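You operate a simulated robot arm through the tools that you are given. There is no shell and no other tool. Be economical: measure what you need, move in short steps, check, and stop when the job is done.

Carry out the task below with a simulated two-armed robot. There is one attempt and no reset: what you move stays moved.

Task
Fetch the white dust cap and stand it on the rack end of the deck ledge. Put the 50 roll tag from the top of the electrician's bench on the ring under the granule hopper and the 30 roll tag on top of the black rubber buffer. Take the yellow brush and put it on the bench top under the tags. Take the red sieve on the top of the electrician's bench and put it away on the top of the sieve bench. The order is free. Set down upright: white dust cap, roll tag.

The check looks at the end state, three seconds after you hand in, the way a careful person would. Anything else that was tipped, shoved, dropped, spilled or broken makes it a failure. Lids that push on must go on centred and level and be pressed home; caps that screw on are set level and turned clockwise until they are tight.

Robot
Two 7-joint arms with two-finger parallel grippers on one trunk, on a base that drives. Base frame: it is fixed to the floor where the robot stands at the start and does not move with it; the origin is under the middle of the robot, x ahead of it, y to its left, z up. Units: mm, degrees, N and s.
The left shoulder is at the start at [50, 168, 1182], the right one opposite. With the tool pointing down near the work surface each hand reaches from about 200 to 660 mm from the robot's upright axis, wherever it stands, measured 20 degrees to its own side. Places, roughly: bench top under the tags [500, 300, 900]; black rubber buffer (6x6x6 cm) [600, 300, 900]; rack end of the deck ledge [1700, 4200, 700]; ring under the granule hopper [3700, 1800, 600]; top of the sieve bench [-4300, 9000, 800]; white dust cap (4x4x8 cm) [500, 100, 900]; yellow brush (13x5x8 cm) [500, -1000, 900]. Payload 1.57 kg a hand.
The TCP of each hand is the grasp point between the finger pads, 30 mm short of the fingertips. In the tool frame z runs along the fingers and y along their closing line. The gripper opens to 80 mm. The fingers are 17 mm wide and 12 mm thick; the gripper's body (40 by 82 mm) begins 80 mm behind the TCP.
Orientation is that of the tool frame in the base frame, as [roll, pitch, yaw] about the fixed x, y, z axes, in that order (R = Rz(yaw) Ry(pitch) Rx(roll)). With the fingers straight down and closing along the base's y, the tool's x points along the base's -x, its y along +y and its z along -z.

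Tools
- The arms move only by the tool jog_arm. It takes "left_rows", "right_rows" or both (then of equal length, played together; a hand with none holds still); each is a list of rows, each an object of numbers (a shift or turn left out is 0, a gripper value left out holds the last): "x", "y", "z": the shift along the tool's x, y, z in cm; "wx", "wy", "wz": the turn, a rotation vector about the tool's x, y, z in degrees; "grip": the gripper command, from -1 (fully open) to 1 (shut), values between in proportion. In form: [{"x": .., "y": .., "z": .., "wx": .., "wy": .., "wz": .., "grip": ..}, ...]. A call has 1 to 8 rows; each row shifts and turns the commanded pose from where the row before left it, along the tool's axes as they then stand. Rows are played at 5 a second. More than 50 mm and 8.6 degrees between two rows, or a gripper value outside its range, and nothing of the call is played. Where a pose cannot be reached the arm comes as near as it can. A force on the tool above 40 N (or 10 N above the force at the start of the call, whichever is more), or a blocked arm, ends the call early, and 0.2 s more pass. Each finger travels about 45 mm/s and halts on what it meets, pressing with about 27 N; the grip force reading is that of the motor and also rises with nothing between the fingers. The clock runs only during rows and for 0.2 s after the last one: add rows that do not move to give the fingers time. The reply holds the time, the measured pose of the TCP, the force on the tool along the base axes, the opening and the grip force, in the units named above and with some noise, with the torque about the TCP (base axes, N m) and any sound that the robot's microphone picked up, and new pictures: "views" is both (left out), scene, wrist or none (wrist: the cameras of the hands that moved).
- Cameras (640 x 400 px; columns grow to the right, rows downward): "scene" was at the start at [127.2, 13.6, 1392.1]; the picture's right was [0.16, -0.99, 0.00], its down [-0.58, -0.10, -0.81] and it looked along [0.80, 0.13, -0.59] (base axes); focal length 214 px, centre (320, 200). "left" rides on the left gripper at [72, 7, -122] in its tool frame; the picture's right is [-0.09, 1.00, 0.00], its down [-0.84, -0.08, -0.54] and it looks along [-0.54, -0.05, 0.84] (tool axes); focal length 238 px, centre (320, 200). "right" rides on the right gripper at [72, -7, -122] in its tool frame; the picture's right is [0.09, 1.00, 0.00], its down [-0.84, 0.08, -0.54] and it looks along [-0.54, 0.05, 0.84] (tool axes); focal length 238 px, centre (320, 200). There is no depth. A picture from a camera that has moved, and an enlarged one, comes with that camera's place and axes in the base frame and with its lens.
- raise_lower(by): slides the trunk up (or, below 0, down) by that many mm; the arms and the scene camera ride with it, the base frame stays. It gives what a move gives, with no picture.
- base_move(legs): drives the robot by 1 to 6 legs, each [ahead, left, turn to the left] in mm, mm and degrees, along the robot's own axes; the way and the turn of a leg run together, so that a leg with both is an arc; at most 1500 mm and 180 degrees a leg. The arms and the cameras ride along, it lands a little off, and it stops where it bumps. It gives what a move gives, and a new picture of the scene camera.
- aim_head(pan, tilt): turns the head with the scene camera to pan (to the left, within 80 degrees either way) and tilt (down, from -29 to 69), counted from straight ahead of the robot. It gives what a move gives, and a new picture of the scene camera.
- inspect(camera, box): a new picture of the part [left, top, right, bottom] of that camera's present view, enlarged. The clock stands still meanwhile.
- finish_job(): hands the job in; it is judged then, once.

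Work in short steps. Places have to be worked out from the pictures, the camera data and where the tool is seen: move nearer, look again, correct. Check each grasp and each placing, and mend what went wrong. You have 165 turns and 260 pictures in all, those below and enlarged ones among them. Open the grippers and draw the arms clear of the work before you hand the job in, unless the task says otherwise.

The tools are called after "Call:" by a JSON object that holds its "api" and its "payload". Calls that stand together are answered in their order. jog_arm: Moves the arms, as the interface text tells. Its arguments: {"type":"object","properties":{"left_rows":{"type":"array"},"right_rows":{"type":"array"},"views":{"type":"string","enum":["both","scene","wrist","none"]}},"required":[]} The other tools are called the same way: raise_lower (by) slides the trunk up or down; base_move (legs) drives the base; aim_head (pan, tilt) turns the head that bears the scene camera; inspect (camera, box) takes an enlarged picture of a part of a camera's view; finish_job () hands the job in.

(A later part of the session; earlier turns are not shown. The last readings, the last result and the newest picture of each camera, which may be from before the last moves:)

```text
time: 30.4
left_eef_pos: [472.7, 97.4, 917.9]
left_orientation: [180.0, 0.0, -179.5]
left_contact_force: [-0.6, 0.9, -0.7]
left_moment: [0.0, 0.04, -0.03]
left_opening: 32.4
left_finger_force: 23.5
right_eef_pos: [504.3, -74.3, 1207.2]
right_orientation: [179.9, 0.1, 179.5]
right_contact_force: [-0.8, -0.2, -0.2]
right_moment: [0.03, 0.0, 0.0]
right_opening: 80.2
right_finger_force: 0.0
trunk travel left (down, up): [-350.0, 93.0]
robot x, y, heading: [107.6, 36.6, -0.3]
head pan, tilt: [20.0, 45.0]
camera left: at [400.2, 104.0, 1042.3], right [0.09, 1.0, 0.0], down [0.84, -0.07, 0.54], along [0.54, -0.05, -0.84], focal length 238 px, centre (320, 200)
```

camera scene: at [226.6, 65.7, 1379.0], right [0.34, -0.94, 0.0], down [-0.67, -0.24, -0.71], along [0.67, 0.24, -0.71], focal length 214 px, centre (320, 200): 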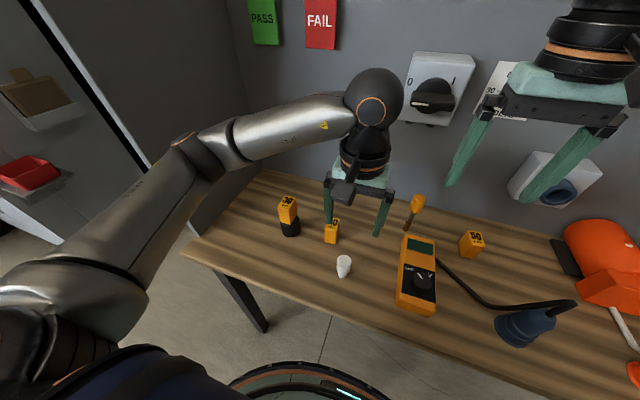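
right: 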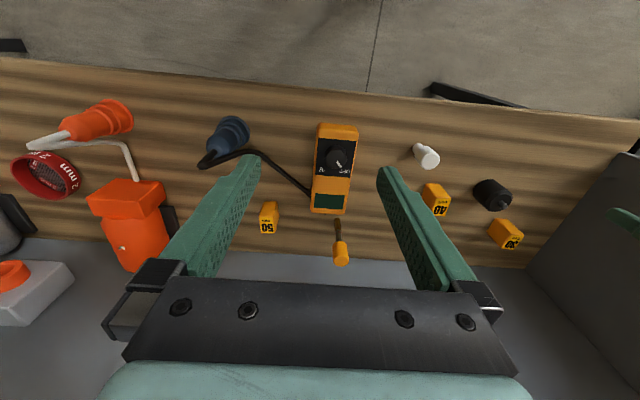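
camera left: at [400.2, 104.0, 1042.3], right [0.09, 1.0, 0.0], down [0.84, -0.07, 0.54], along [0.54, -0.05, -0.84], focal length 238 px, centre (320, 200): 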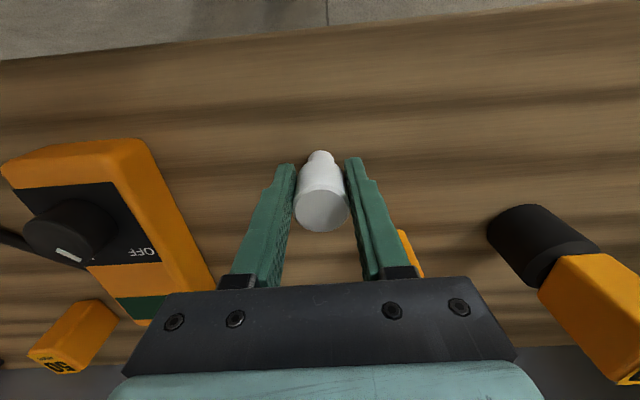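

Cap gripped (32 mm). Lift it and draw it in; then look toward the brush.

Call:
{"api": "jog_arm", "payload": {"left_rows": [{"z": -4.8}, {"z": -4.8}, {"z": -4.8, "y": 1}, {"z": -4.5, "y": 2}, {"z": -4.5, "y": 2}, {"x": 3, "y": 3}, {"x": 2, "y": 4}], "views": "wrist"}}

Call:
{"api": "aim_head", "payload": {"pan": -70, "tilt": 35}}

```text
time: 32.0
left_eef_pos: [418.2, 219.3, 1153.1]
left_orientation: [180.0, 0.1, -179.6]
left_contact_force: [0.4, -0.4, -0.4]
left_moment: [0.01, -0.01, 0.0]
left_opening: 32.5
left_finger_force: 26.9
right_eef_pos: [504.2, -73.6, 1204.5]
right_orientation: [179.9, 0.1, 179.7]
right_contact_force: [0.2, 0.1, -0.1]
right_moment: [-0.04, 0.0, -0.02]
right_opening: 79.9
right_finger_force: 0.1
trunk travel left (down, up): [-350.0, 93.0]
robot x, y, heading: [111.4, 38.0, -0.2]
head pan, tilt: [20.0, 45.0]
camera left: at [346.2, 225.6, 1275.6], right [0.09, 1.0, 0.0], down [0.84, -0.07, 0.54], along [0.54, -0.05, -0.84], focal length 238 px, centre (320, 200)
```

left: 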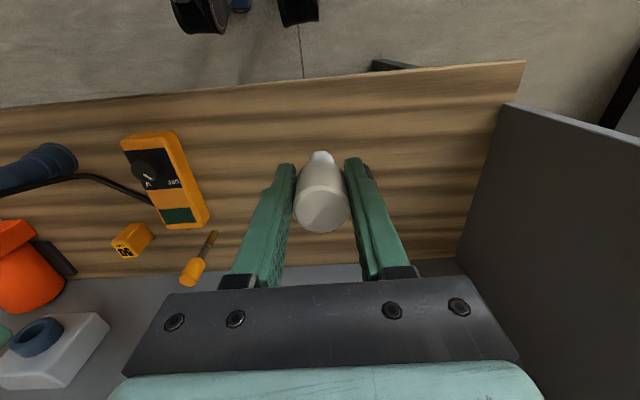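

```text
time: 33.6
left_eef_pos: [419.8, 216.9, 1152.8]
left_orientation: [179.9, 0.0, -179.6]
left_contact_force: [-1.3, 0.1, -0.2]
left_moment: [0.0, -0.01, -0.03]
left_opening: 32.6
left_finger_force: 27.1
right_eef_pos: [503.5, -75.5, 1206.0]
right_orientation: [179.8, 0.1, 179.6]
right_contact_force: [0.2, -0.3, 0.0]
right_moment: [-0.03, 0.0, 0.0]
right_opening: 80.0
right_finger_force: 0.1
trunk travel left (down, up): [-350.0, 93.0]
robot x, y, heading: [107.8, 37.7, -0.2]
head pan, tilt: [-70.0, 35.0]
camera scene: at [179.9, -45.1, 1393.9], right [-0.94, -0.34, 0.0], down [-0.19, 0.54, -0.82], along [0.28, -0.77, -0.57], focal length 214 px, centre (320, 200)
```

scene: 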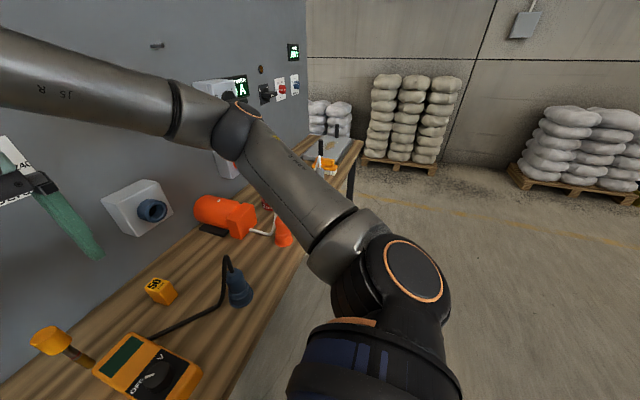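

The brush is toward the far right end of the bench. I drive sideways to the right to get near it.

Call:
{"api": "base_move", "payload": {"legs": [[0, -780, 0]]}}

Call:
{"api": "aim_head", "payload": {"pan": -30, "tilt": 45}}

```text
time: 37.8
left_eef_pos: [414.4, -559.1, 1152.2]
left_orientation: [180.0, -0.1, -179.8]
left_contact_force: [-0.2, 1.0, -1.5]
left_moment: [0.01, 0.0, 0.02]
left_opening: 32.3
left_finger_force: 26.7
right_eef_pos: [498.4, -852.2, 1205.4]
right_orientation: [179.8, 0.1, 179.3]
right_contact_force: [-0.2, 0.7, 0.0]
right_moment: [-0.01, 0.01, 0.03]
right_opening: 80.1
right_finger_force: 0.1
trunk travel left (down, up): [-350.0, 93.0]
robot x, y, heading: [101.8, -738.0, -0.5]
head pan, tilt: [-70.0, 35.0]
camera scene: at [174.5, -821.2, 1393.9], right [-0.94, -0.33, 0.0], down [-0.19, 0.54, -0.82], along [0.27, -0.77, -0.57], focal length 214 px, centre (320, 200)
```

scene: 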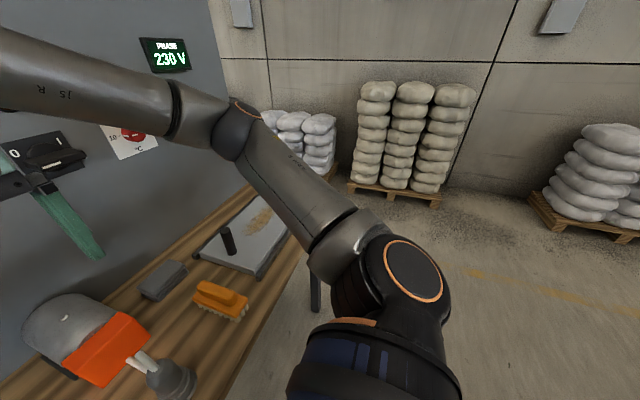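

```text
time: 38.9
left_eef_pos: [414.6, -559.4, 1152.7]
left_orientation: [179.9, 0.0, -179.8]
left_contact_force: [0.0, -0.7, -0.9]
left_moment: [0.0, 0.05, -0.05]
left_opening: 32.2
left_finger_force: 26.8
right_eef_pos: [498.7, -850.6, 1205.5]
right_orientation: [180.0, 0.1, 179.4]
right_contact_force: [0.1, 0.2, 0.7]
right_moment: [-0.03, 0.02, -0.02]
right_opening: 79.9
right_finger_force: 0.1
trunk travel left (down, up): [-350.0, 93.0]
robot x, y, heading: [103.0, -741.0, -0.7]
head pan, tilt: [-30.0, 45.0]
camera scene: at [215.1, -779.2, 1379.1], right [-0.51, -0.86, 0.0], down [-0.61, 0.36, -0.71], along [0.61, -0.36, -0.71], focal length 214 px, centre (320, 200)
```

scene: 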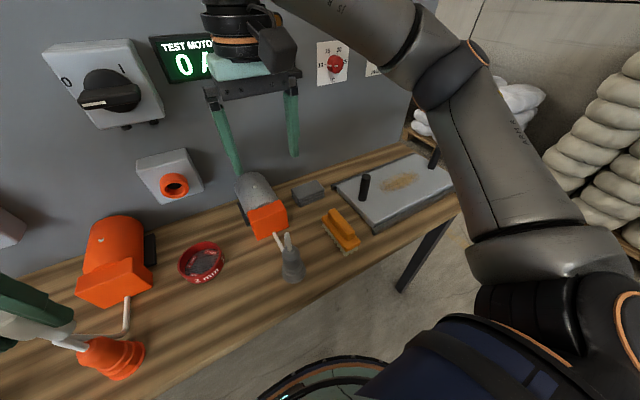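

Brush ≈ (503, -1018), long axis along x. Right hand goes over it and comes down partway.

Call:
{"api": "jog_arm", "payload": {"right_rows": [{"y": -4.5}, {"y": -4.5}, {"y": -4.5}, {"y": -3}, {"z": 4.8}, {"z": 4.8}, {"z": 4.8}, {}], "views": "wrist"}}

```text
time: 40.7
left_eef_pos: [414.0, -557.6, 1152.8]
left_orientation: [180.0, 0.1, -179.8]
left_contact_force: [0.2, 0.4, -1.2]
left_moment: [0.0, 0.03, -0.01]
left_opening: 32.1
left_finger_force: 27.2
right_eef_pos: [497.3, -1016.8, 1064.0]
right_orientation: [179.9, 0.2, 179.4]
right_contact_force: [-0.9, -0.3, 0.4]
right_moment: [0.0, 0.02, 0.05]
right_opening: 79.9
right_finger_force: 0.0
trunk travel left (down, up): [-350.0, 93.0]
robot x, y, heading: [104.5, -736.5, -0.8]
head pan, tilt: [-30.0, 45.0]
camera right: at [426.2, -1022.7, 1184.9], right [-0.08, 1.0, 0.0], down [0.84, 0.07, 0.54], along [0.54, 0.05, -0.84], focal length 238 px, centre (320, 200)
```

right: 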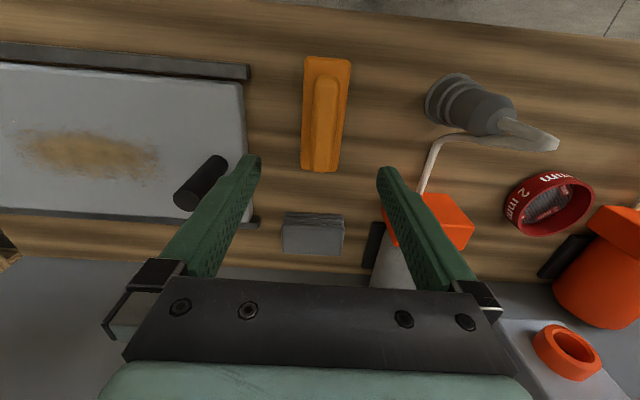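

Brush centre ≈ (497, -1011). Descend around it and close on the body.

Call:
{"api": "jog_arm", "payload": {"right_rows": [{"y": 0.6}, {"z": 4.8}, {"z": 4.8}, {"z": 4.8}, {"z": 1.5}, {}], "views": "wrist"}}

Call:
{"api": "inspect", "payload": {"camera": "scene", "box": [270, 170, 410, 290]}}

```text
time: 42.1
left_eef_pos: [415.1, -558.2, 1152.7]
left_orientation: [179.8, 0.0, -179.8]
left_contact_force: [0.5, 0.0, 0.3]
left_moment: [0.03, 0.01, -0.02]
left_opening: 32.2
left_finger_force: 27.1
right_eef_pos: [497.6, -1009.0, 902.8]
right_orientation: [179.9, 0.0, 179.3]
right_contact_force: [-1.0, -1.0, 0.2]
right_moment: [-0.03, -0.03, 0.02]
right_opening: 80.2
right_finger_force: 0.1
trunk travel left (down, up): [-350.0, 93.0]
robot x, y, heading: [105.3, -736.1, -0.6]
head pan, tilt: [-30.0, 45.0]
camera right: at [426.9, -1016.5, 1025.1], right [-0.08, 1.0, 0.0], down [0.84, 0.07, 0.54], along [0.54, 0.05, -0.84], focal length 238 px, centre (320, 200)
```

right: 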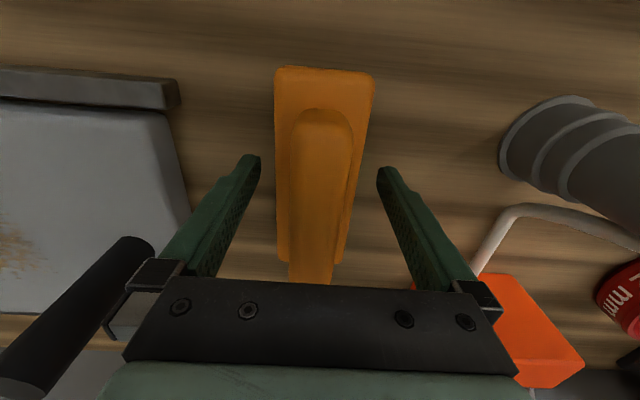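

```text
3.33 times, centred on (340, 230) of scene
camera zoom: at [215.1, -779.1, 1379.1], right [-0.51, -0.86, 0.0], down [-0.61, 0.36, -0.71], along [0.61, -0.36, -0.71], focal length 715 px, centre (253, 100)
```

zoom: 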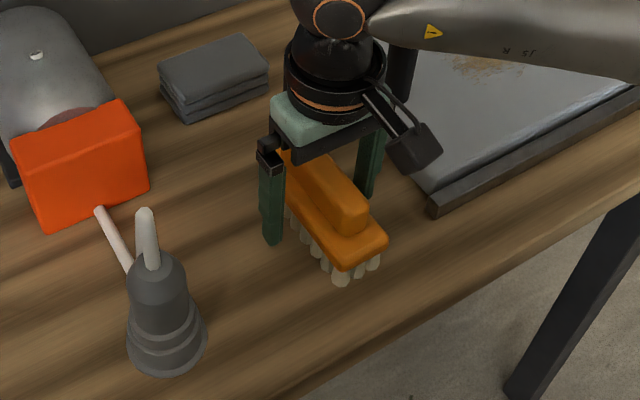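

Fingers straddle the block. Close and lift a bit.

Call:
{"api": "jog_arm", "payload": {"right_rows": [{"grip": 1}, {}, {}, {}, {"z": -3}, {"z": -4.5}, {"z": -4.5}, {}], "views": "both"}}

```text
time: 43.9
left_eef_pos: [415.3, -558.8, 1152.4]
left_orientation: [179.9, -0.1, -179.8]
left_contact_force: [-0.1, 1.0, 0.1]
left_moment: [0.03, 0.01, -0.03]
left_opening: 32.0
left_finger_force: 26.9
right_eef_pos: [497.1, -1008.0, 1023.5]
right_orientation: [-180.0, 0.0, 179.4]
right_contact_force: [0.0, 0.8, -1.3]
right_moment: [-0.02, -0.04, 0.0]
right_opening: 49.4
right_finger_force: 27.0
trunk travel left (down, up): [-350.0, 93.0]
robot x, y, heading: [103.9, -737.0, -0.4]
head pan, tilt: [-30.0, 45.0]
camera scene: at [215.3, -779.3, 1379.0], right [-0.51, -0.86, 0.0], down [-0.61, 0.36, -0.71], along [0.61, -0.36, -0.71], focal length 214 px, centre (320, 200)
camera right: at [425.3, -1014.6, 1144.9], right [-0.08, 1.0, 0.0], down [0.84, 0.07, 0.54], along [0.54, 0.05, -0.84], focal length 238 px, centre (320, 200)
```

scene: 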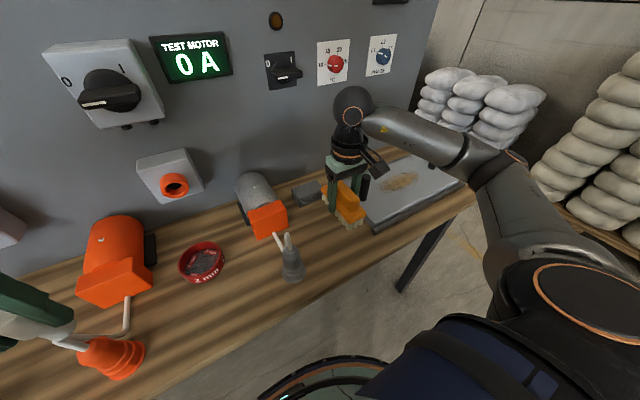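
right: 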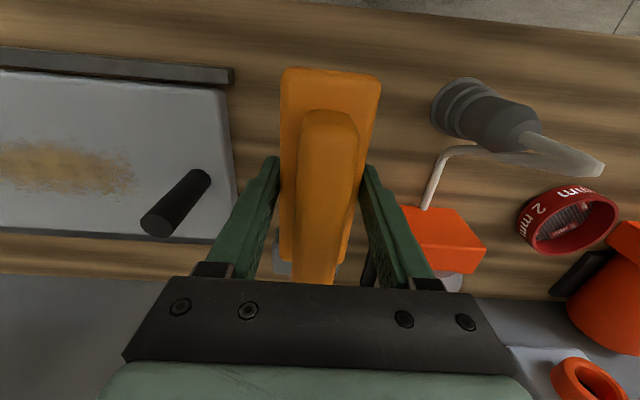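

Brush held (49 mm). Lift it clear, retract the left hand a bit, then drive left to the bench's tag end.

Call:
{"api": "jog_arm", "payload": {"left_rows": [{"x": 2}, {"x": 2}, {"x": 2}, {"x": 1}], "right_rows": [{"z": -4.5}, {"z": -4.5}, {"z": -4.5, "y": 2}, {"y": 4}], "views": "none"}}

Call:
{"api": "base_move", "payload": {"legs": [[0, 1050, 0.5]]}}

Call:
{"api": "aim_head", "payload": {"pan": 20, "tilt": 50}}

```text
time: 44.9
left_eef_pos: [346.0, -558.3, 1152.2]
left_orientation: [180.0, 0.0, -179.8]
left_contact_force: [0.2, 0.5, 0.0]
left_moment: [-0.01, 0.04, -0.01]
left_opening: 32.0
left_finger_force: 27.7
right_eef_pos: [499.2, -948.3, 1155.5]
right_orientation: [179.8, 0.1, 179.4]
right_contact_force: [-0.4, 0.9, -1.1]
right_moment: [0.02, 0.02, 0.04]
right_opening: 49.5
right_finger_force: 27.1
trunk travel left (down, up): [-350.0, 93.0]
robot x, y, heading: [102.9, -737.2, -0.6]
head pan, tilt: [-30.0, 45.0]
```

```text
time: 50.3
left_eef_pos: [337.2, 500.8, 1153.5]
left_orientation: [-179.9, 0.0, -178.3]
left_contact_force: [-0.7, 0.3, 0.0]
left_moment: [-0.01, 0.02, 0.02]
left_opening: 32.1
left_finger_force: 26.6
right_eef_pos: [499.2, 113.7, 1156.1]
right_orientation: [179.9, 0.1, -179.1]
right_contact_force: [0.4, 0.5, -1.3]
right_moment: [-0.02, 0.01, 0.0]
right_opening: 49.2
right_finger_force: 27.1
trunk travel left (down, up): [-350.0, 93.0]
robot x, y, heading: [101.7, 317.8, 0.9]
head pan, tilt: [-30.0, 45.0]
camera scene: at [211.7, 276.4, 1379.1], right [-0.49, -0.87, 0.0], down [-0.62, 0.34, -0.71], along [0.62, -0.34, -0.71], focal length 214 px, centre (320, 200)
```

scene: 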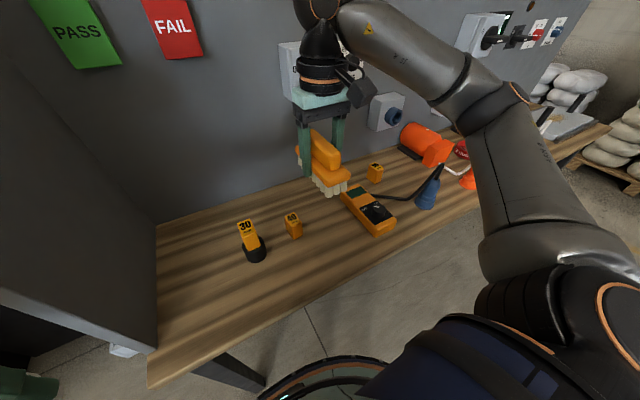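

```text
time: 51.5
left_eef_pos: [337.1, 500.2, 1152.7]
left_orientation: [179.9, 0.0, -178.4]
left_contact_force: [0.2, 0.1, 0.3]
left_moment: [-0.02, 0.0, 0.0]
left_opening: 32.0
left_finger_force: 26.6
right_eef_pos: [499.2, 113.2, 1156.7]
right_orientation: [179.9, 0.1, -179.0]
right_contact_force: [-0.3, 0.6, -0.9]
right_moment: [-0.03, -0.01, 0.01]
right_opening: 49.7
right_finger_force: 26.7
trunk travel left (down, up): [-350.0, 93.0]
robot x, y, heading: [97.6, 315.6, 1.3]
head pan, tilt: [20.0, 50.0]
camera scene: at [212.5, 343.1, 1372.1], right [0.36, -0.93, 0.0], down [-0.72, -0.27, -0.64], along [0.6, 0.23, -0.77], focal length 214 px, centre (320, 200)
```

scene: 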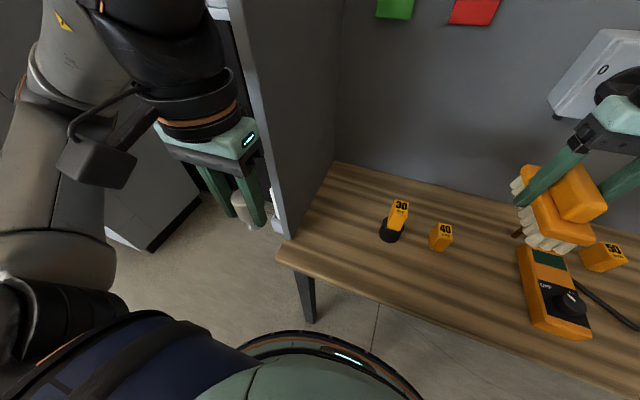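

All clear. Right hand moves left over the free spot at (493, 370), checking by its wrist camera.

Call:
{"api": "jog_arm", "payload": {"right_rows": [{"y": 4.8}, {"y": 4.8}, {"y": 4.8}, {"y": 4.8}, {"y": 4.8}, {"y": 1.7, "x": 0.6}, {}], "views": "both"}}

```text
time: 53.1
left_eef_pos: [336.7, 499.1, 1152.4]
left_orientation: [179.9, 0.1, -178.4]
left_contact_force: [-0.2, 0.6, -0.6]
left_moment: [0.0, -0.04, -0.01]
left_opening: 32.4
left_finger_force: 27.1
right_eef_pos: [490.0, 373.0, 1157.0]
right_orientation: [180.0, 0.0, -179.1]
right_contact_force: [-0.3, -0.6, -0.5]
right_moment: [0.03, 0.02, -0.01]
right_opening: 49.6
right_finger_force: 27.2
trunk travel left (down, up): [-350.0, 93.0]
robot x, y, heading: [98.5, 314.8, 0.8]
head pan, tilt: [20.0, 50.0]
camera scene: at [212.5, 343.2, 1372.1], right [0.36, -0.93, 0.0], down [-0.72, -0.27, -0.64], along [0.6, 0.23, -0.77], focal length 214 px, centre (320, 200)
camera right: at [418.2, 364.5, 1278.8], right [-0.11, 0.99, 0.0], down [0.83, 0.09, 0.54], along [0.54, 0.06, -0.84], focal length 238 px, centre (320, 200)
```

scene: 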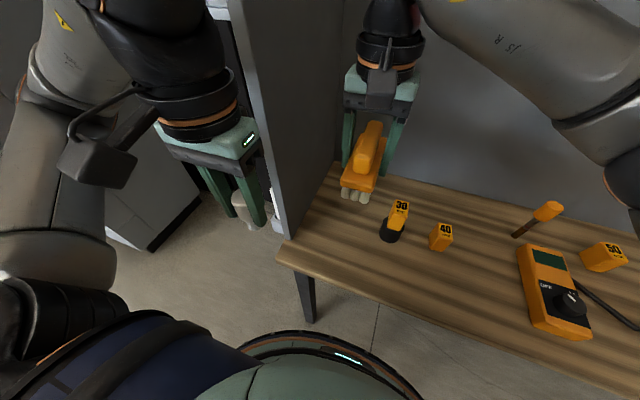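
right: 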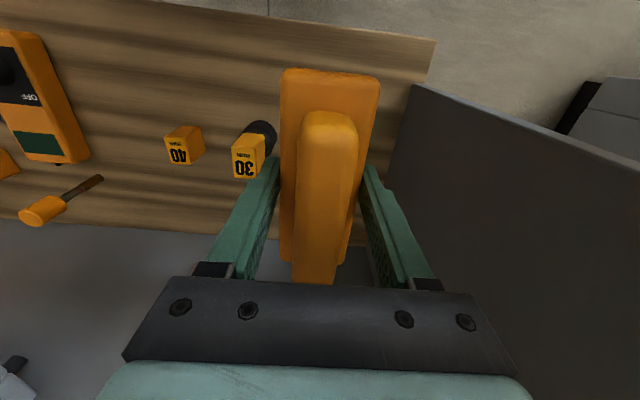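

Clear of the tag and panel. Lower to just above the bench.

Call:
{"api": "jog_arm", "payload": {"right_rows": [{"z": 4.8}, {"z": 4.8}, {"z": 4.8}, {"z": 4.8}, {"z": 4}, {}], "views": "both"}}

```text
time: 54.5
left_eef_pos: [337.0, 498.6, 1152.9]
left_orientation: [179.9, -0.1, -178.5]
left_contact_force: [0.5, 0.2, -0.1]
left_moment: [-0.01, -0.02, -0.02]
left_opening: 32.1
left_finger_force: 26.9
right_eef_pos: [490.3, 374.4, 923.8]
right_orientation: [179.9, 0.1, -179.1]
right_contact_force: [0.6, 0.0, -2.1]
right_moment: [0.01, -0.01, -0.02]
right_opening: 49.1
right_finger_force: 27.1
trunk travel left (down, up): [-350.0, 93.0]
robot x, y, heading: [99.6, 317.2, 0.8]
head pan, tilt: [20.0, 50.0]
camera scene: at [212.4, 343.2, 1372.1], right [0.36, -0.93, 0.0], down [-0.72, -0.27, -0.64], along [0.6, 0.23, -0.77], focal length 214 px, centre (320, 200)
camera right: at [418.8, 365.4, 1044.9], right [-0.11, 0.99, 0.0], down [0.83, 0.09, 0.54], along [0.54, 0.06, -0.84], focal length 238 px, centre (320, 200)
```

scene: 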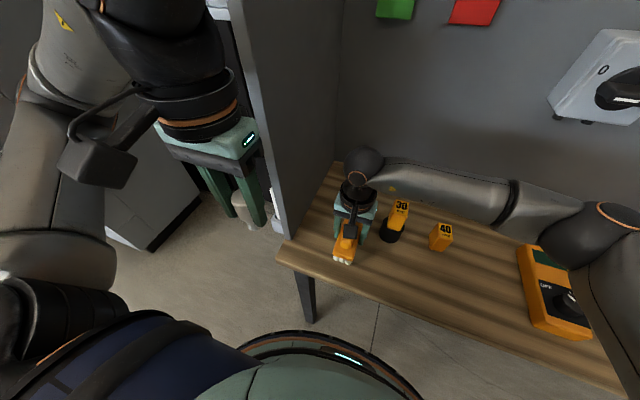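
right: 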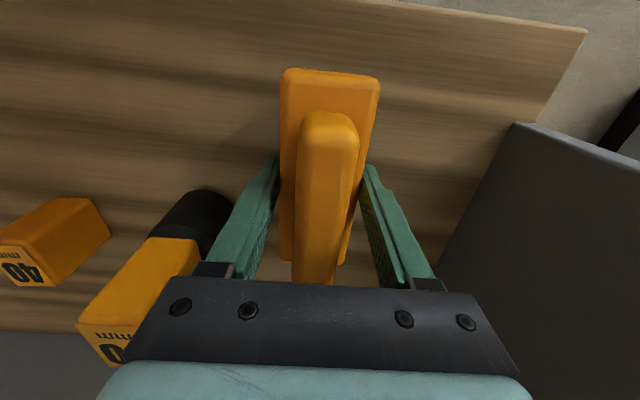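

Lower the last bit gently.

Call:
{"api": "jog_arm", "payload": {"right_rows": [{"z": 1.0}, {"z": 0.6}, {"z": 0.3}, {}], "views": "none"}}

```text
time: 55.5
left_eef_pos: [336.9, 500.0, 1152.2]
left_orientation: [180.0, 0.1, -178.2]
left_contact_force: [0.4, 0.6, -0.5]
left_moment: [-0.01, -0.01, 0.01]
left_opening: 32.1
left_finger_force: 27.0
right_eef_pos: [490.5, 371.3, 903.5]
right_orientation: [180.0, 0.1, -179.1]
right_contact_force: [-0.2, 1.2, -1.1]
right_moment: [0.02, 0.0, 0.01]
right_opening: 49.4
right_finger_force: 27.5
trunk travel left (down, up): [-350.0, 93.0]
robot x, y, heading: [97.2, 314.1, 0.9]
head pan, tilt: [20.0, 50.0]
```

Call:
{"api": "jog_arm", "payload": {"right_rows": [{"z": 0.2}, {"z": 0.2}, {}], "views": "none"}}

```text
time: 56.3
left_eef_pos: [335.7, 499.8, 1153.5]
left_orientation: [179.9, 0.0, -178.4]
left_contact_force: [0.0, 0.5, -0.5]
left_moment: [-0.02, 0.02, 0.02]
left_opening: 32.0
left_finger_force: 27.4
right_eef_pos: [489.9, 371.8, 903.3]
right_orientation: [179.8, 0.2, -179.2]
right_contact_force: [0.6, -0.7, 17.9]
right_moment: [-0.28, 0.51, 0.0]
right_opening: 49.4
right_finger_force: 26.7
trunk travel left (down, up): [-350.0, 93.0]
robot x, y, heading: [101.1, 312.4, 0.8]
head pan, tilt: [20.0, 50.0]
```

Contact (18 N). Ease 1 mm, release the brush and rise.

Call:
{"api": "jog_arm", "payload": {"right_rows": [{"z": -0.1}, {"grip": 0.2}, {"grip": -0.7}, {}, {"z": -4.5}, {"z": -4.5}, {"z": -4.5}, {"z": -4.5}], "views": "both"}}

```text
time: 58.1
left_eef_pos: [335.0, 499.9, 1152.3]
left_orientation: [180.0, 0.0, -178.2]
left_contact_force: [-0.1, -0.1, -0.7]
left_moment: [0.02, 0.01, -0.01]
left_opening: 32.1
left_finger_force: 27.4
right_eef_pos: [488.5, 371.0, 1083.5]
right_orientation: [-180.0, 0.1, -179.1]
right_contact_force: [-0.2, -0.5, -0.1]
right_moment: [-0.05, 0.0, 0.0]
right_opening: 67.8
right_finger_force: 0.0
trunk travel left (down, up): [-350.0, 93.0]
robot x, y, heading: [95.3, 316.0, 1.0]
head pan, tilt: [20.0, 50.0]
camera scene: at [212.0, 343.3, 1372.1], right [0.36, -0.93, 0.0], down [-0.71, -0.27, -0.64], along [0.6, 0.23, -0.77], focal length 214 px, centre (320, 200)
camera right: at [417.6, 362.6, 1204.6], right [-0.11, 0.99, 0.0], down [0.83, 0.09, 0.54], along [0.54, 0.06, -0.84], focal length 238 px, centre (320, 200)
```

scene: 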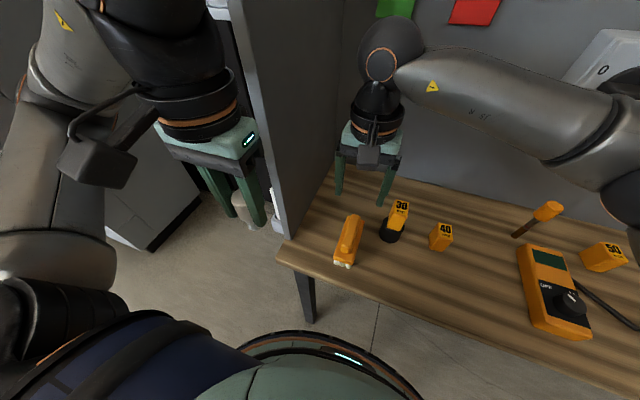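
right: 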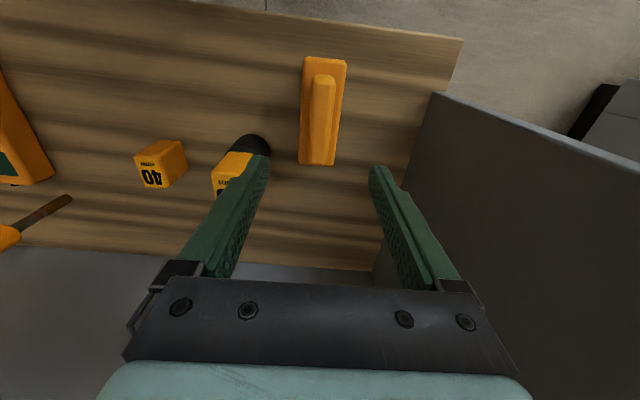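

Brush is down neatly. Now for tag 50 (est. (665, -212)): raise the right hand and drive right.

Call:
{"api": "jog_arm", "payload": {"right_rows": [{"z": -4.5, "y": -4, "grip": -1}, {"z": -4.5, "y": -4}, {"y": -4.8}, {"y": -4.8}, {"y": -4.8}, {"y": -3}], "views": "none"}}

Call:
{"api": "base_move", "payload": {"legs": [[0, -370, -0.8]]}}

Call:
{"api": "aim_head", "payload": {"pan": -20, "tilt": 40}}

```text
refused: row 1 steps farther than a row can; nothing moved
```

```text
time: 60.4
left_eef_pos: [343.4, 128.5, 1153.6]
left_orientation: [179.9, 0.1, -180.0]
left_contact_force: [-0.2, 1.0, -0.5]
left_moment: [0.01, 0.0, 0.01]
left_opening: 32.0
left_finger_force: 26.9
right_eef_pos: [491.9, -4.4, 1082.3]
right_orientation: [179.8, 0.1, 179.3]
right_contact_force: [-0.2, -0.3, -0.7]
right_moment: [0.01, 0.01, -0.01]
right_opening: 67.9
right_finger_force: 0.2
trunk travel left (down, up): [-350.0, 93.0]
robot x, y, heading: [101.1, -45.0, -0.6]
head pan, tilt: [20.0, 50.0]
camera scene: at [214.1, -24.0, 1372.2], right [0.33, -0.94, 0.0], down [-0.72, -0.25, -0.64], along [0.61, 0.21, -0.77], focal length 214 px, centre (320, 200)
```

scene: 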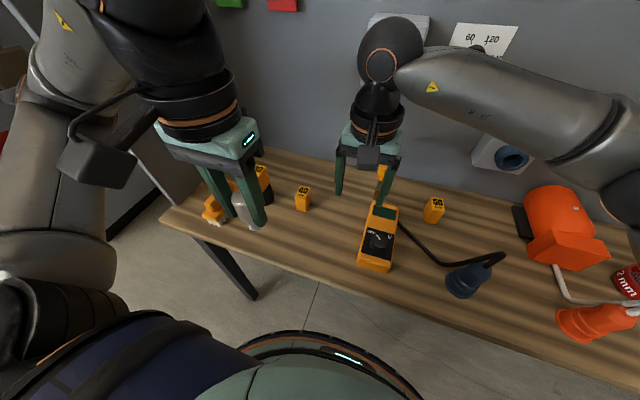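

```text
time: 61.5
left_eef_pos: [342.6, 128.3, 1153.8]
left_orientation: [180.0, 0.0, 180.0]
left_contact_force: [0.0, 0.0, -0.4]
left_moment: [0.0, 0.0, 0.02]
left_opening: 32.2
left_finger_force: 27.0
right_eef_pos: [491.2, -3.3, 1081.8]
right_orientation: [179.9, 0.2, 179.3]
right_contact_force: [0.1, 0.3, -0.1]
right_moment: [-0.03, 0.04, 0.0]
right_opening: 68.2
right_finger_force: 0.0
trunk travel left (down, up): [-350.0, 93.0]
robot x, y, heading: [101.5, -46.7, -0.7]
head pan, tilt: [-20.0, 40.0]
camera scene: at [221.1, -78.9, 1386.3], right [-0.35, -0.94, 0.0], down [-0.6, 0.23, -0.77], along [0.72, -0.27, -0.64], focal length 214 px, centre (320, 200)
```

scene: 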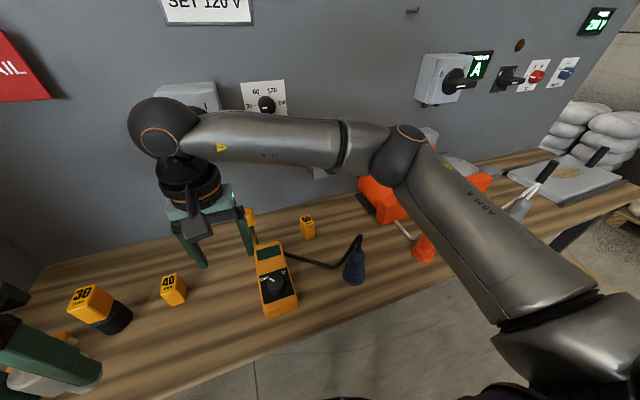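

Move the right hand in front of tag 50 and look with the wrist camera.

Call:
{"api": "jog_arm", "payload": {"right_rows": [{"y": -4.9, "grip": -1}, {"y": -4.9}, {"y": -4.9}, {"y": -4.9}, {"x": -4.9}, {"x": -4.9}, {"z": 4.9}, {"z": 3}], "views": "wrist"}}

```text
time: 63.3
left_eef_pos: [344.1, 128.8, 1152.3]
left_orientation: [179.9, 0.0, -180.0]
left_contact_force: [0.2, 0.1, -0.3]
left_moment: [0.01, 0.01, -0.02]
left_opening: 32.1
left_finger_force: 26.9
right_eef_pos: [587.7, -199.8, 1001.4]
right_orientation: [179.8, 0.0, 179.4]
right_contact_force: [-0.9, -0.2, 0.1]
right_moment: [0.0, -0.04, -0.01]
right_opening: 79.8
right_finger_force: 0.0
trunk travel left (down, up): [-350.0, 93.0]
robot x, y, heading: [101.9, -49.9, -0.6]
head pan, tilt: [-20.0, 40.0]
camera right: at [516.5, -206.0, 1123.0], right [-0.08, 1.0, 0.0], down [0.84, 0.07, 0.54], along [0.54, 0.04, -0.84], focal length 238 px, centre (320, 200)
```

right: 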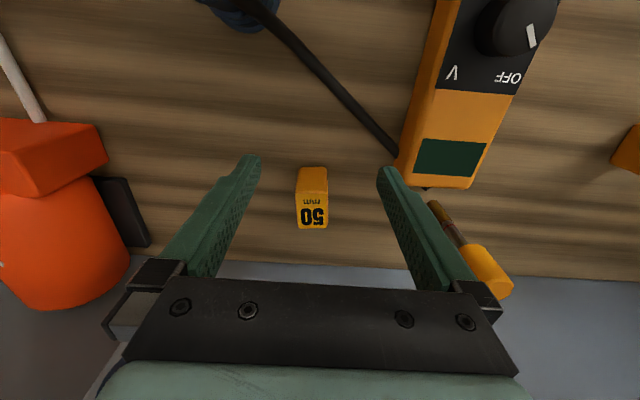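

Tag 50 centre ≈ (661, -205), yaw ~+4°. Go over, descend, and grip.

Call:
{"api": "jog_arm", "payload": {"right_rows": [{"x": -3.7, "wz": -3.5}, {"x": -3.65, "y": -0.1}, {"z": 4}, {"z": 3}, {}], "views": "wrist"}}

```text
time: 64.5
left_eef_pos: [343.1, 129.9, 1153.6]
left_orientation: [180.0, 0.0, 180.0]
left_contact_force: [0.1, -0.7, 0.5]
left_moment: [0.01, -0.02, -0.04]
left_opening: 31.8
left_finger_force: 27.1
right_eef_pos: [661.1, -201.6, 932.5]
right_orientation: [179.8, 0.1, -177.2]
right_contact_force: [0.4, -0.2, -0.5]
right_moment: [0.05, 0.02, -0.01]
right_opening: 80.1
right_finger_force: 0.1
trunk travel left (down, up): [-350.0, 93.0]
robot x, y, heading: [100.7, -48.4, -0.8]
head pan, tilt: [-20.0, 40.0]
camera right: at [589.9, -212.0, 1054.3], right [-0.14, 0.99, 0.0], down [0.83, 0.12, 0.54], along [0.54, 0.08, -0.84], focal length 238 px, centre (320, 200)
```

right: 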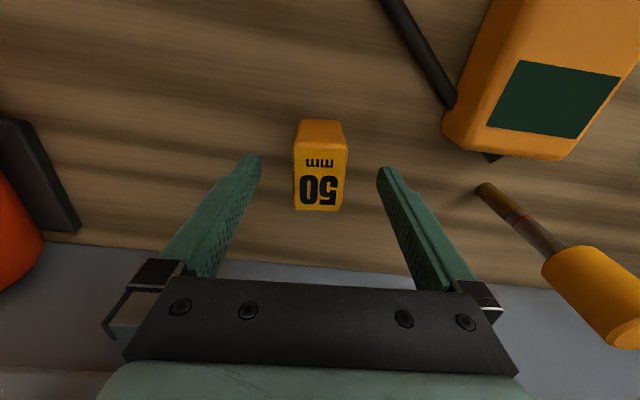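

Call:
{"api": "jog_arm", "payload": {"right_rows": [{"z": 2}, {"z": 1.2, "x": 0.1}, {"grip": 1}, {}, {}, {}, {"z": -4}, {"z": -4.5}], "views": "wrist"}}

```text
time: 66.3
left_eef_pos: [342.5, 130.0, 1152.7]
left_orientation: [180.0, -0.1, -180.0]
left_contact_force: [0.0, -0.2, -1.4]
left_moment: [-0.06, -0.01, -0.01]
left_opening: 32.1
left_finger_force: 26.6
right_eef_pos: [660.4, -201.3, 985.3]
right_orientation: [179.9, 0.1, -177.2]
right_contact_force: [0.2, 0.1, -0.8]
right_moment: [0.05, -0.02, 0.01]
right_opening: 33.3
right_finger_force: 27.3
trunk travel left (down, up): [-350.0, 93.0]
robot x, y, heading: [99.1, -49.1, -0.5]
head pan, tilt: [-20.0, 40.0]
camera right: at [589.7, -211.9, 1107.4], right [-0.14, 0.99, 0.0], down [0.83, 0.12, 0.54], along [0.54, 0.08, -0.84], focal length 238 px, centre (320, 200)
```

right: 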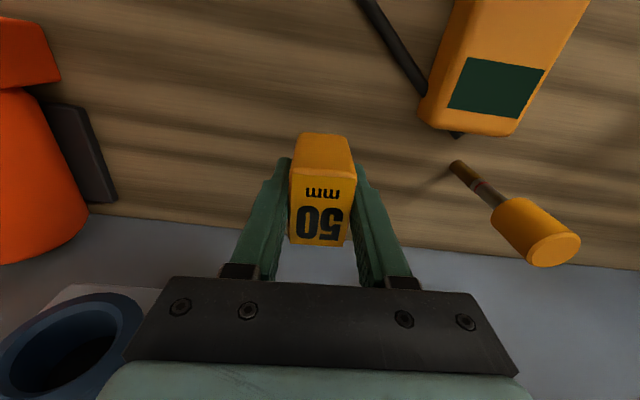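

Tag 50 held. Raise and retract it, then back away from the bench and look around for the way to the ledge.

Call:
{"api": "jog_arm", "payload": {"right_rows": [{"z": -4.8}, {"z": -4.8}, {"z": -4.8}, {"x": 4.8}, {"x": 4.8}, {"x": 4.8}, {"x": 4.8}, {"x": 4, "wz": 2.5}], "views": "none"}}

Call:
{"api": "base_move", "payload": {"legs": [[-600, 0, 0], [0, 0, 60]]}}

Call:
{"api": "aim_head", "payload": {"pan": 0, "tilt": 20}}

```text
time: 68.1
left_eef_pos: [343.4, 127.8, 1152.5]
left_orientation: [179.9, 0.0, -180.0]
left_contact_force: [-0.8, 0.0, -0.6]
left_moment: [0.01, -0.01, -0.03]
left_opening: 31.9
left_finger_force: 27.2
right_eef_pos: [426.4, -213.1, 1130.6]
right_orientation: [179.9, 0.1, -179.8]
right_contact_force: [0.3, 0.3, -0.2]
right_moment: [0.01, -0.04, -0.02]
right_opening: 33.2
right_finger_force: 27.1
trunk travel left (down, up): [-350.0, 93.0]
robot x, y, heading: [100.3, -45.5, -0.7]
head pan, tilt: [-20.0, 40.0]
```

```text
time: 74.2
left_eef_pos: [-536.8, 255.3, 1152.7]
left_orientation: [180.0, 0.0, -118.9]
left_contact_force: [-0.6, -0.5, -0.4]
left_moment: [-0.05, 0.0, 0.01]
left_opening: 32.2
left_finger_force: 26.9
right_eef_pos: [-197.6, 163.1, 1129.6]
right_orientation: [179.9, 0.1, -118.8]
right_contact_force: [0.2, -0.9, -0.1]
right_moment: [0.0, -0.01, 0.02]
right_opening: 33.2
right_finger_force: 27.4
trunk travel left (down, up): [-350.0, 93.0]
robot x, y, heading: [-500.8, -42.5, 60.2]
head pan, tilt: [-20.0, 40.0]
camera scene: at [-413.5, 46.8, 1386.3], right [0.65, -0.76, 0.0], down [-0.49, -0.42, -0.77], along [0.58, 0.5, -0.64], focal length 214 px, centre (320, 200)
```

scene: 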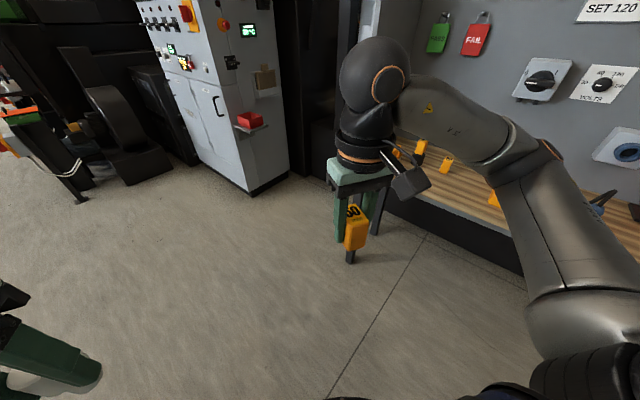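

```text
time: 75.0
left_eef_pos: [-536.9, 256.2, 1152.0]
left_orientation: [180.0, 0.0, -118.8]
left_contact_force: [0.7, -0.4, -0.1]
left_moment: [-0.02, 0.0, 0.0]
left_opening: 32.0
left_finger_force: 26.8
right_eef_pos: [-196.7, 162.3, 1130.9]
right_orientation: [179.9, 0.2, -118.7]
right_contact_force: [0.4, 0.2, 0.0]
right_moment: [0.0, -0.03, 0.0]
right_opening: 33.3
right_finger_force: 26.9
trunk travel left (down, up): [-350.0, 93.0]
robot x, y, heading: [-499.5, -40.4, 60.4]
head pan, tilt: [0.0, 20.0]
camera scene: at [-432.1, 72.6, 1417.7], right [0.87, -0.49, 0.0], down [-0.17, -0.3, -0.94], along [0.46, 0.82, -0.34], focal length 214 px, centre (320, 200)
```

scene: 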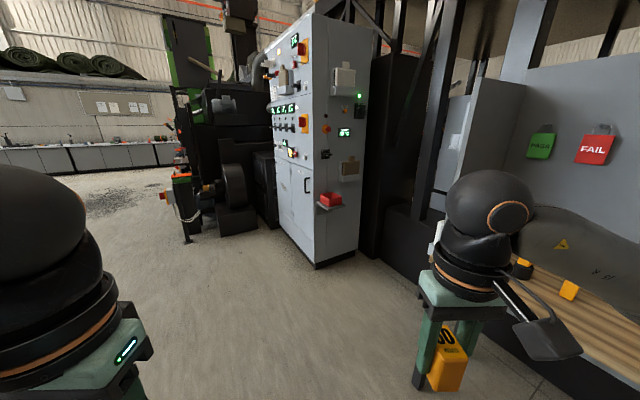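

The ledge lies beyond the grey cabinet. I drive along +y, keeping a lane near x≈-250, then look again.

Call:
{"api": "base_move", "payload": {"legs": [[0, 0, 30], [1200, -150, 0], [1000, 0, 0]]}}

Call:
{"api": "aim_head", "payload": {"pan": -45, "tilt": 20}}

```text
time: 87.4
left_eef_pos: [-573.1, 2411.4, 1153.6]
left_orientation: [179.9, 0.0, -88.4]
left_contact_force: [0.5, 0.6, 0.3]
left_moment: [-0.04, -0.01, -0.04]
left_opening: 31.7
left_finger_force: 26.9
right_eef_pos: [-234.7, 2504.3, 1130.1]
right_orientation: [179.8, 0.0, -88.2]
right_contact_force: [0.3, 0.5, -0.2]
right_moment: [-0.01, 0.04, -0.02]
right_opening: 33.2
right_finger_force: 26.6
trunk travel left (down, up): [-350.0, 93.0]
robot x, y, heading: [-386.3, 2172.0, 91.1]
head pan, tilt: [0.0, 20.0]
camera scene: at [-390.2, 2305.2, 1417.7], right [1.0, 0.02, 0.0], down [0.01, -0.34, -0.94], along [-0.02, 0.94, -0.34], focal length 214 px, centre (320, 200)
```

scene: 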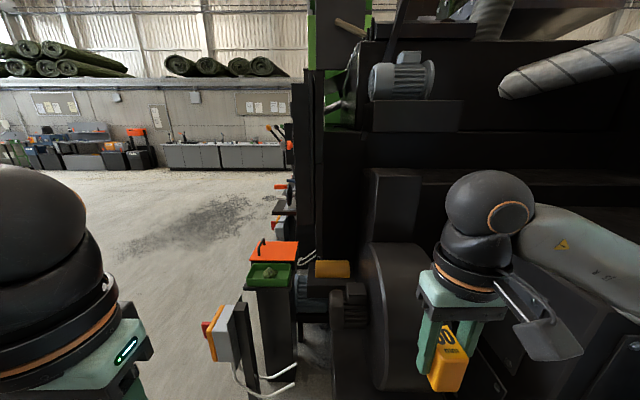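

```text
time: 88.5
left_eef_pos: [-573.1, 2410.1, 1152.8]
left_orientation: [179.9, 0.0, -88.5]
left_contact_force: [0.2, -0.8, 0.0]
left_moment: [0.03, -0.03, 0.02]
left_opening: 32.0
left_finger_force: 27.2
right_eef_pos: [-233.3, 2503.1, 1129.0]
right_orientation: [179.8, 0.1, -88.1]
right_contact_force: [-0.5, 0.2, 0.1]
right_moment: [-0.05, 0.03, 0.01]
right_opening: 33.3
right_finger_force: 27.2
trunk travel left (down, up): [-350.0, 93.0]
robot x, y, heading: [-389.4, 2175.7, 91.3]
head pan, tilt: [-45.0, 20.0]
camera scene: at [-323.9, 2278.9, 1417.7], right [0.72, -0.69, 0.0], down [-0.24, -0.25, -0.94], along [0.65, 0.68, -0.34], focal length 214 px, centre (320, 200)
```

scene: 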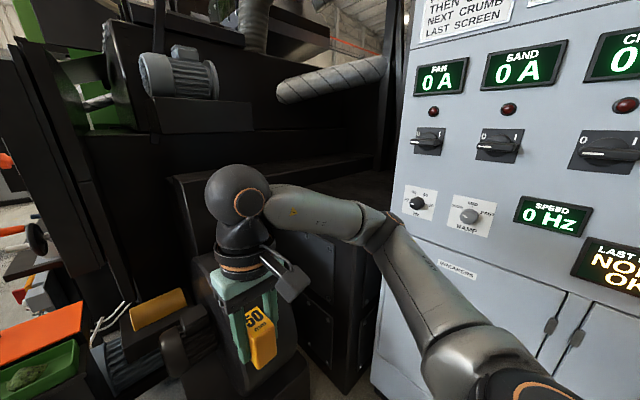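

The machine and a crumb stand block straight ahead; go around on the left side.

Call:
{"api": "base_move", "payload": {"legs": [[0, 1000, -1], [1500, 0, 0], [1100, 0, 0]]}}

Call:
{"api": "aim_head", "payload": {"pan": -70, "tilt": 15}}

```text
time: 106.1
left_eef_pos: [-1604.6, 5015.0, 1152.9]
left_orientation: [-180.0, 0.1, -88.3]
left_contact_force: [0.5, 0.0, 0.0]
left_moment: [-0.01, -0.01, 0.03]
left_opening: 32.0
left_finger_force: 26.7
right_eef_pos: [-1265.2, 5108.1, 1130.3]
right_orientation: [179.9, 0.1, -88.1]
right_contact_force: [-0.4, 0.4, -0.5]
right_moment: [0.02, 0.0, -0.01]
right_opening: 33.2
right_finger_force: 27.2
trunk travel left (down, up): [-350.0, 93.0]
robot x, y, heading: [-1421.0, 4775.7, 90.8]
head pan, tilt: [-45.0, 20.0]
camera scene: at [-1356.1, 4884.4, 1417.7], right [0.72, -0.7, 0.0], down [-0.24, -0.25, -0.94], along [0.65, 0.68, -0.34], focal length 214 px, centre (320, 200)
```

scene: 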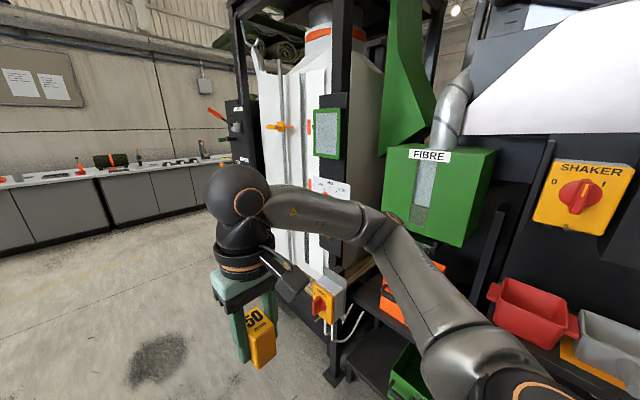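

```text
time: 107.0
left_eef_pos: [-1605.7, 5015.5, 1152.5]
left_orientation: [-180.0, 0.0, -88.3]
left_contact_force: [-0.5, 0.2, -0.4]
left_moment: [0.01, 0.0, 0.0]
left_opening: 31.9
left_finger_force: 27.5
right_eef_pos: [-1265.5, 5107.5, 1128.8]
right_orientation: [179.9, 0.1, -88.3]
right_contact_force: [-0.9, -0.3, -0.7]
right_moment: [-0.02, 0.02, 0.0]
right_opening: 33.3
right_finger_force: 26.6
trunk travel left (down, up): [-350.0, 93.0]
robot x, y, heading: [-1419.3, 4778.4, 90.8]
head pan, tilt: [-70.0, 15.0]
camera scene: at [-1333.7, 4850.7, 1425.9], right [0.36, -0.93, 0.0], down [-0.24, -0.09, -0.97], along [0.9, 0.35, -0.26], focal length 214 px, centre (320, 200)
```

scene: 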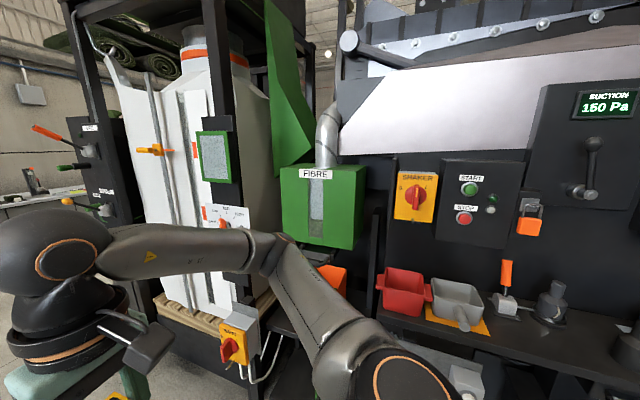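

This ledge is not at x≈1700; the target must be on the other side of the machine. Continue past the white hopper and look right.

Call:
{"api": "base_move", "payload": {"legs": [[1500, 300, 0], [900, 0, -45]]}}

Call:
{"api": "aim_head", "payload": {"pan": -45, "tilt": 15}}

```text
refused: leg 1 is longer than a leg can be; nothing moved
```

```text
time: 107.9
left_eef_pos: [-1605.4, 5014.6, 1152.3]
left_orientation: [-180.0, 0.0, -88.5]
left_contact_force: [0.1, -0.2, -1.1]
left_moment: [-0.01, 0.0, 0.01]
left_opening: 31.8
left_finger_force: 27.4
right_eef_pos: [-1265.9, 5109.2, 1129.8]
right_orientation: [179.9, 0.1, -88.1]
right_contact_force: [-0.5, -0.2, 1.3]
right_moment: [0.08, 0.0, 0.0]
right_opening: 33.1
right_finger_force: 26.8
trunk travel left (down, up): [-350.0, 93.0]
robot x, y, heading: [-1425.5, 4775.9, 91.1]
head pan, tilt: [-45.0, 15.0]
camera scene: at [-1355.9, 4884.3, 1425.9], right [0.72, -0.7, 0.0], down [-0.18, -0.19, -0.97], along [0.67, 0.69, -0.26], focal length 214 px, centre (320, 200)
```

scene: 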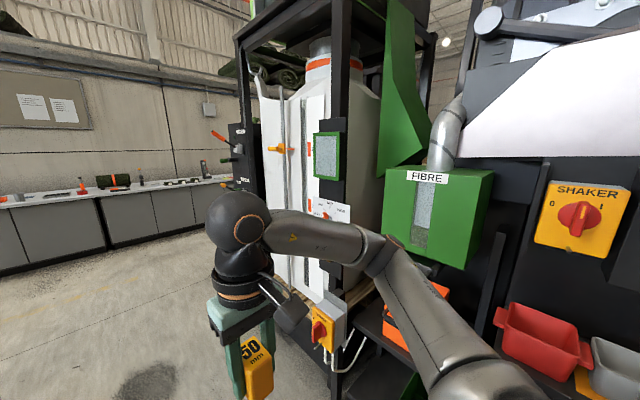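

Call:
{"api": "base_move", "payload": {"legs": [[1450, 200, 0], [900, 0, -45]]}}

Call:
{"api": "aim_head", "payload": {"pan": -30, "tilt": 15}}

```text
time: 119.5
left_eef_pos: [-1249.1, 7331.7, 1152.9]
left_orientation: [179.9, 0.0, -135.1]
left_contact_force: [-0.3, 0.8, -0.4]
left_moment: [0.0, 0.0, -0.02]
left_opening: 32.0
left_finger_force: 26.8
right_eef_pos: [-948.5, 7148.5, 1131.3]
right_orientation: [-180.0, 0.1, -134.7]
right_contact_force: [0.1, 0.1, -0.2]
right_moment: [0.01, 0.01, 0.0]
right_opening: 33.3
right_finger_force: 26.8
trunk travel left (down, up): [-350.0, 93.0]
robot x, y, heading: [-1295.5, 7035.5, 44.2]
head pan, tilt: [-45.0, 15.0]
cut short: leg 2
camera scene: at [-1173.4, 7061.3, 1425.8], right [-0.01, -1.0, 0.0], down [-0.26, 0.0, -0.97], along [0.97, -0.01, -0.26], focal length 214 px, centre (320, 200)
```

scene: 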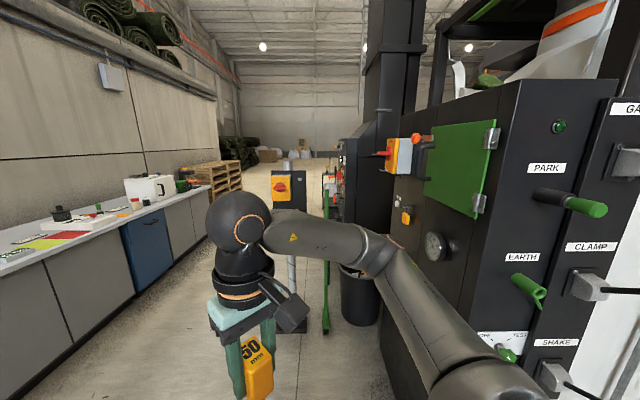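

```text
time: 120.2
left_eef_pos: [-1250.4, 7331.7, 1152.5]
left_orientation: [179.9, 0.0, -135.1]
left_contact_force: [-0.3, -0.5, -0.9]
left_moment: [-0.01, 0.01, 0.01]
left_opening: 31.8
left_finger_force: 27.4
right_eef_pos: [-948.9, 7149.2, 1130.5]
right_orientation: [179.8, 0.1, -134.8]
right_contact_force: [-0.7, 0.2, -0.5]
right_moment: [0.02, 0.01, 0.01]
right_opening: 33.4
right_finger_force: 27.4
trunk travel left (down, up): [-350.0, 93.0]
robot x, y, heading: [-1296.0, 7033.3, 44.3]
head pan, tilt: [-30.0, 15.0]
camera scene: at [-1176.4, 7085.3, 1425.9], right [0.25, -0.97, 0.0], down [-0.25, -0.06, -0.97], along [0.94, 0.24, -0.26], focal length 214 px, centre (320, 200)
```

scene: 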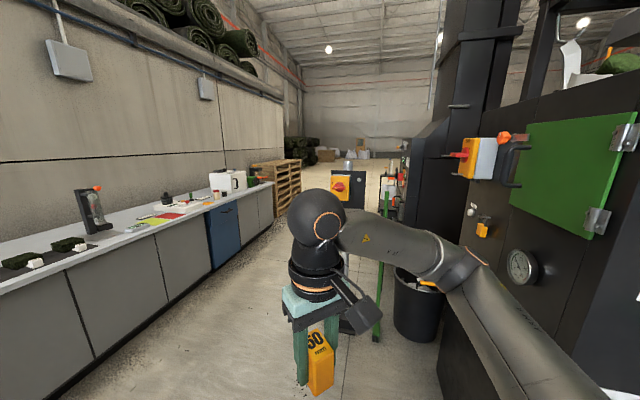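

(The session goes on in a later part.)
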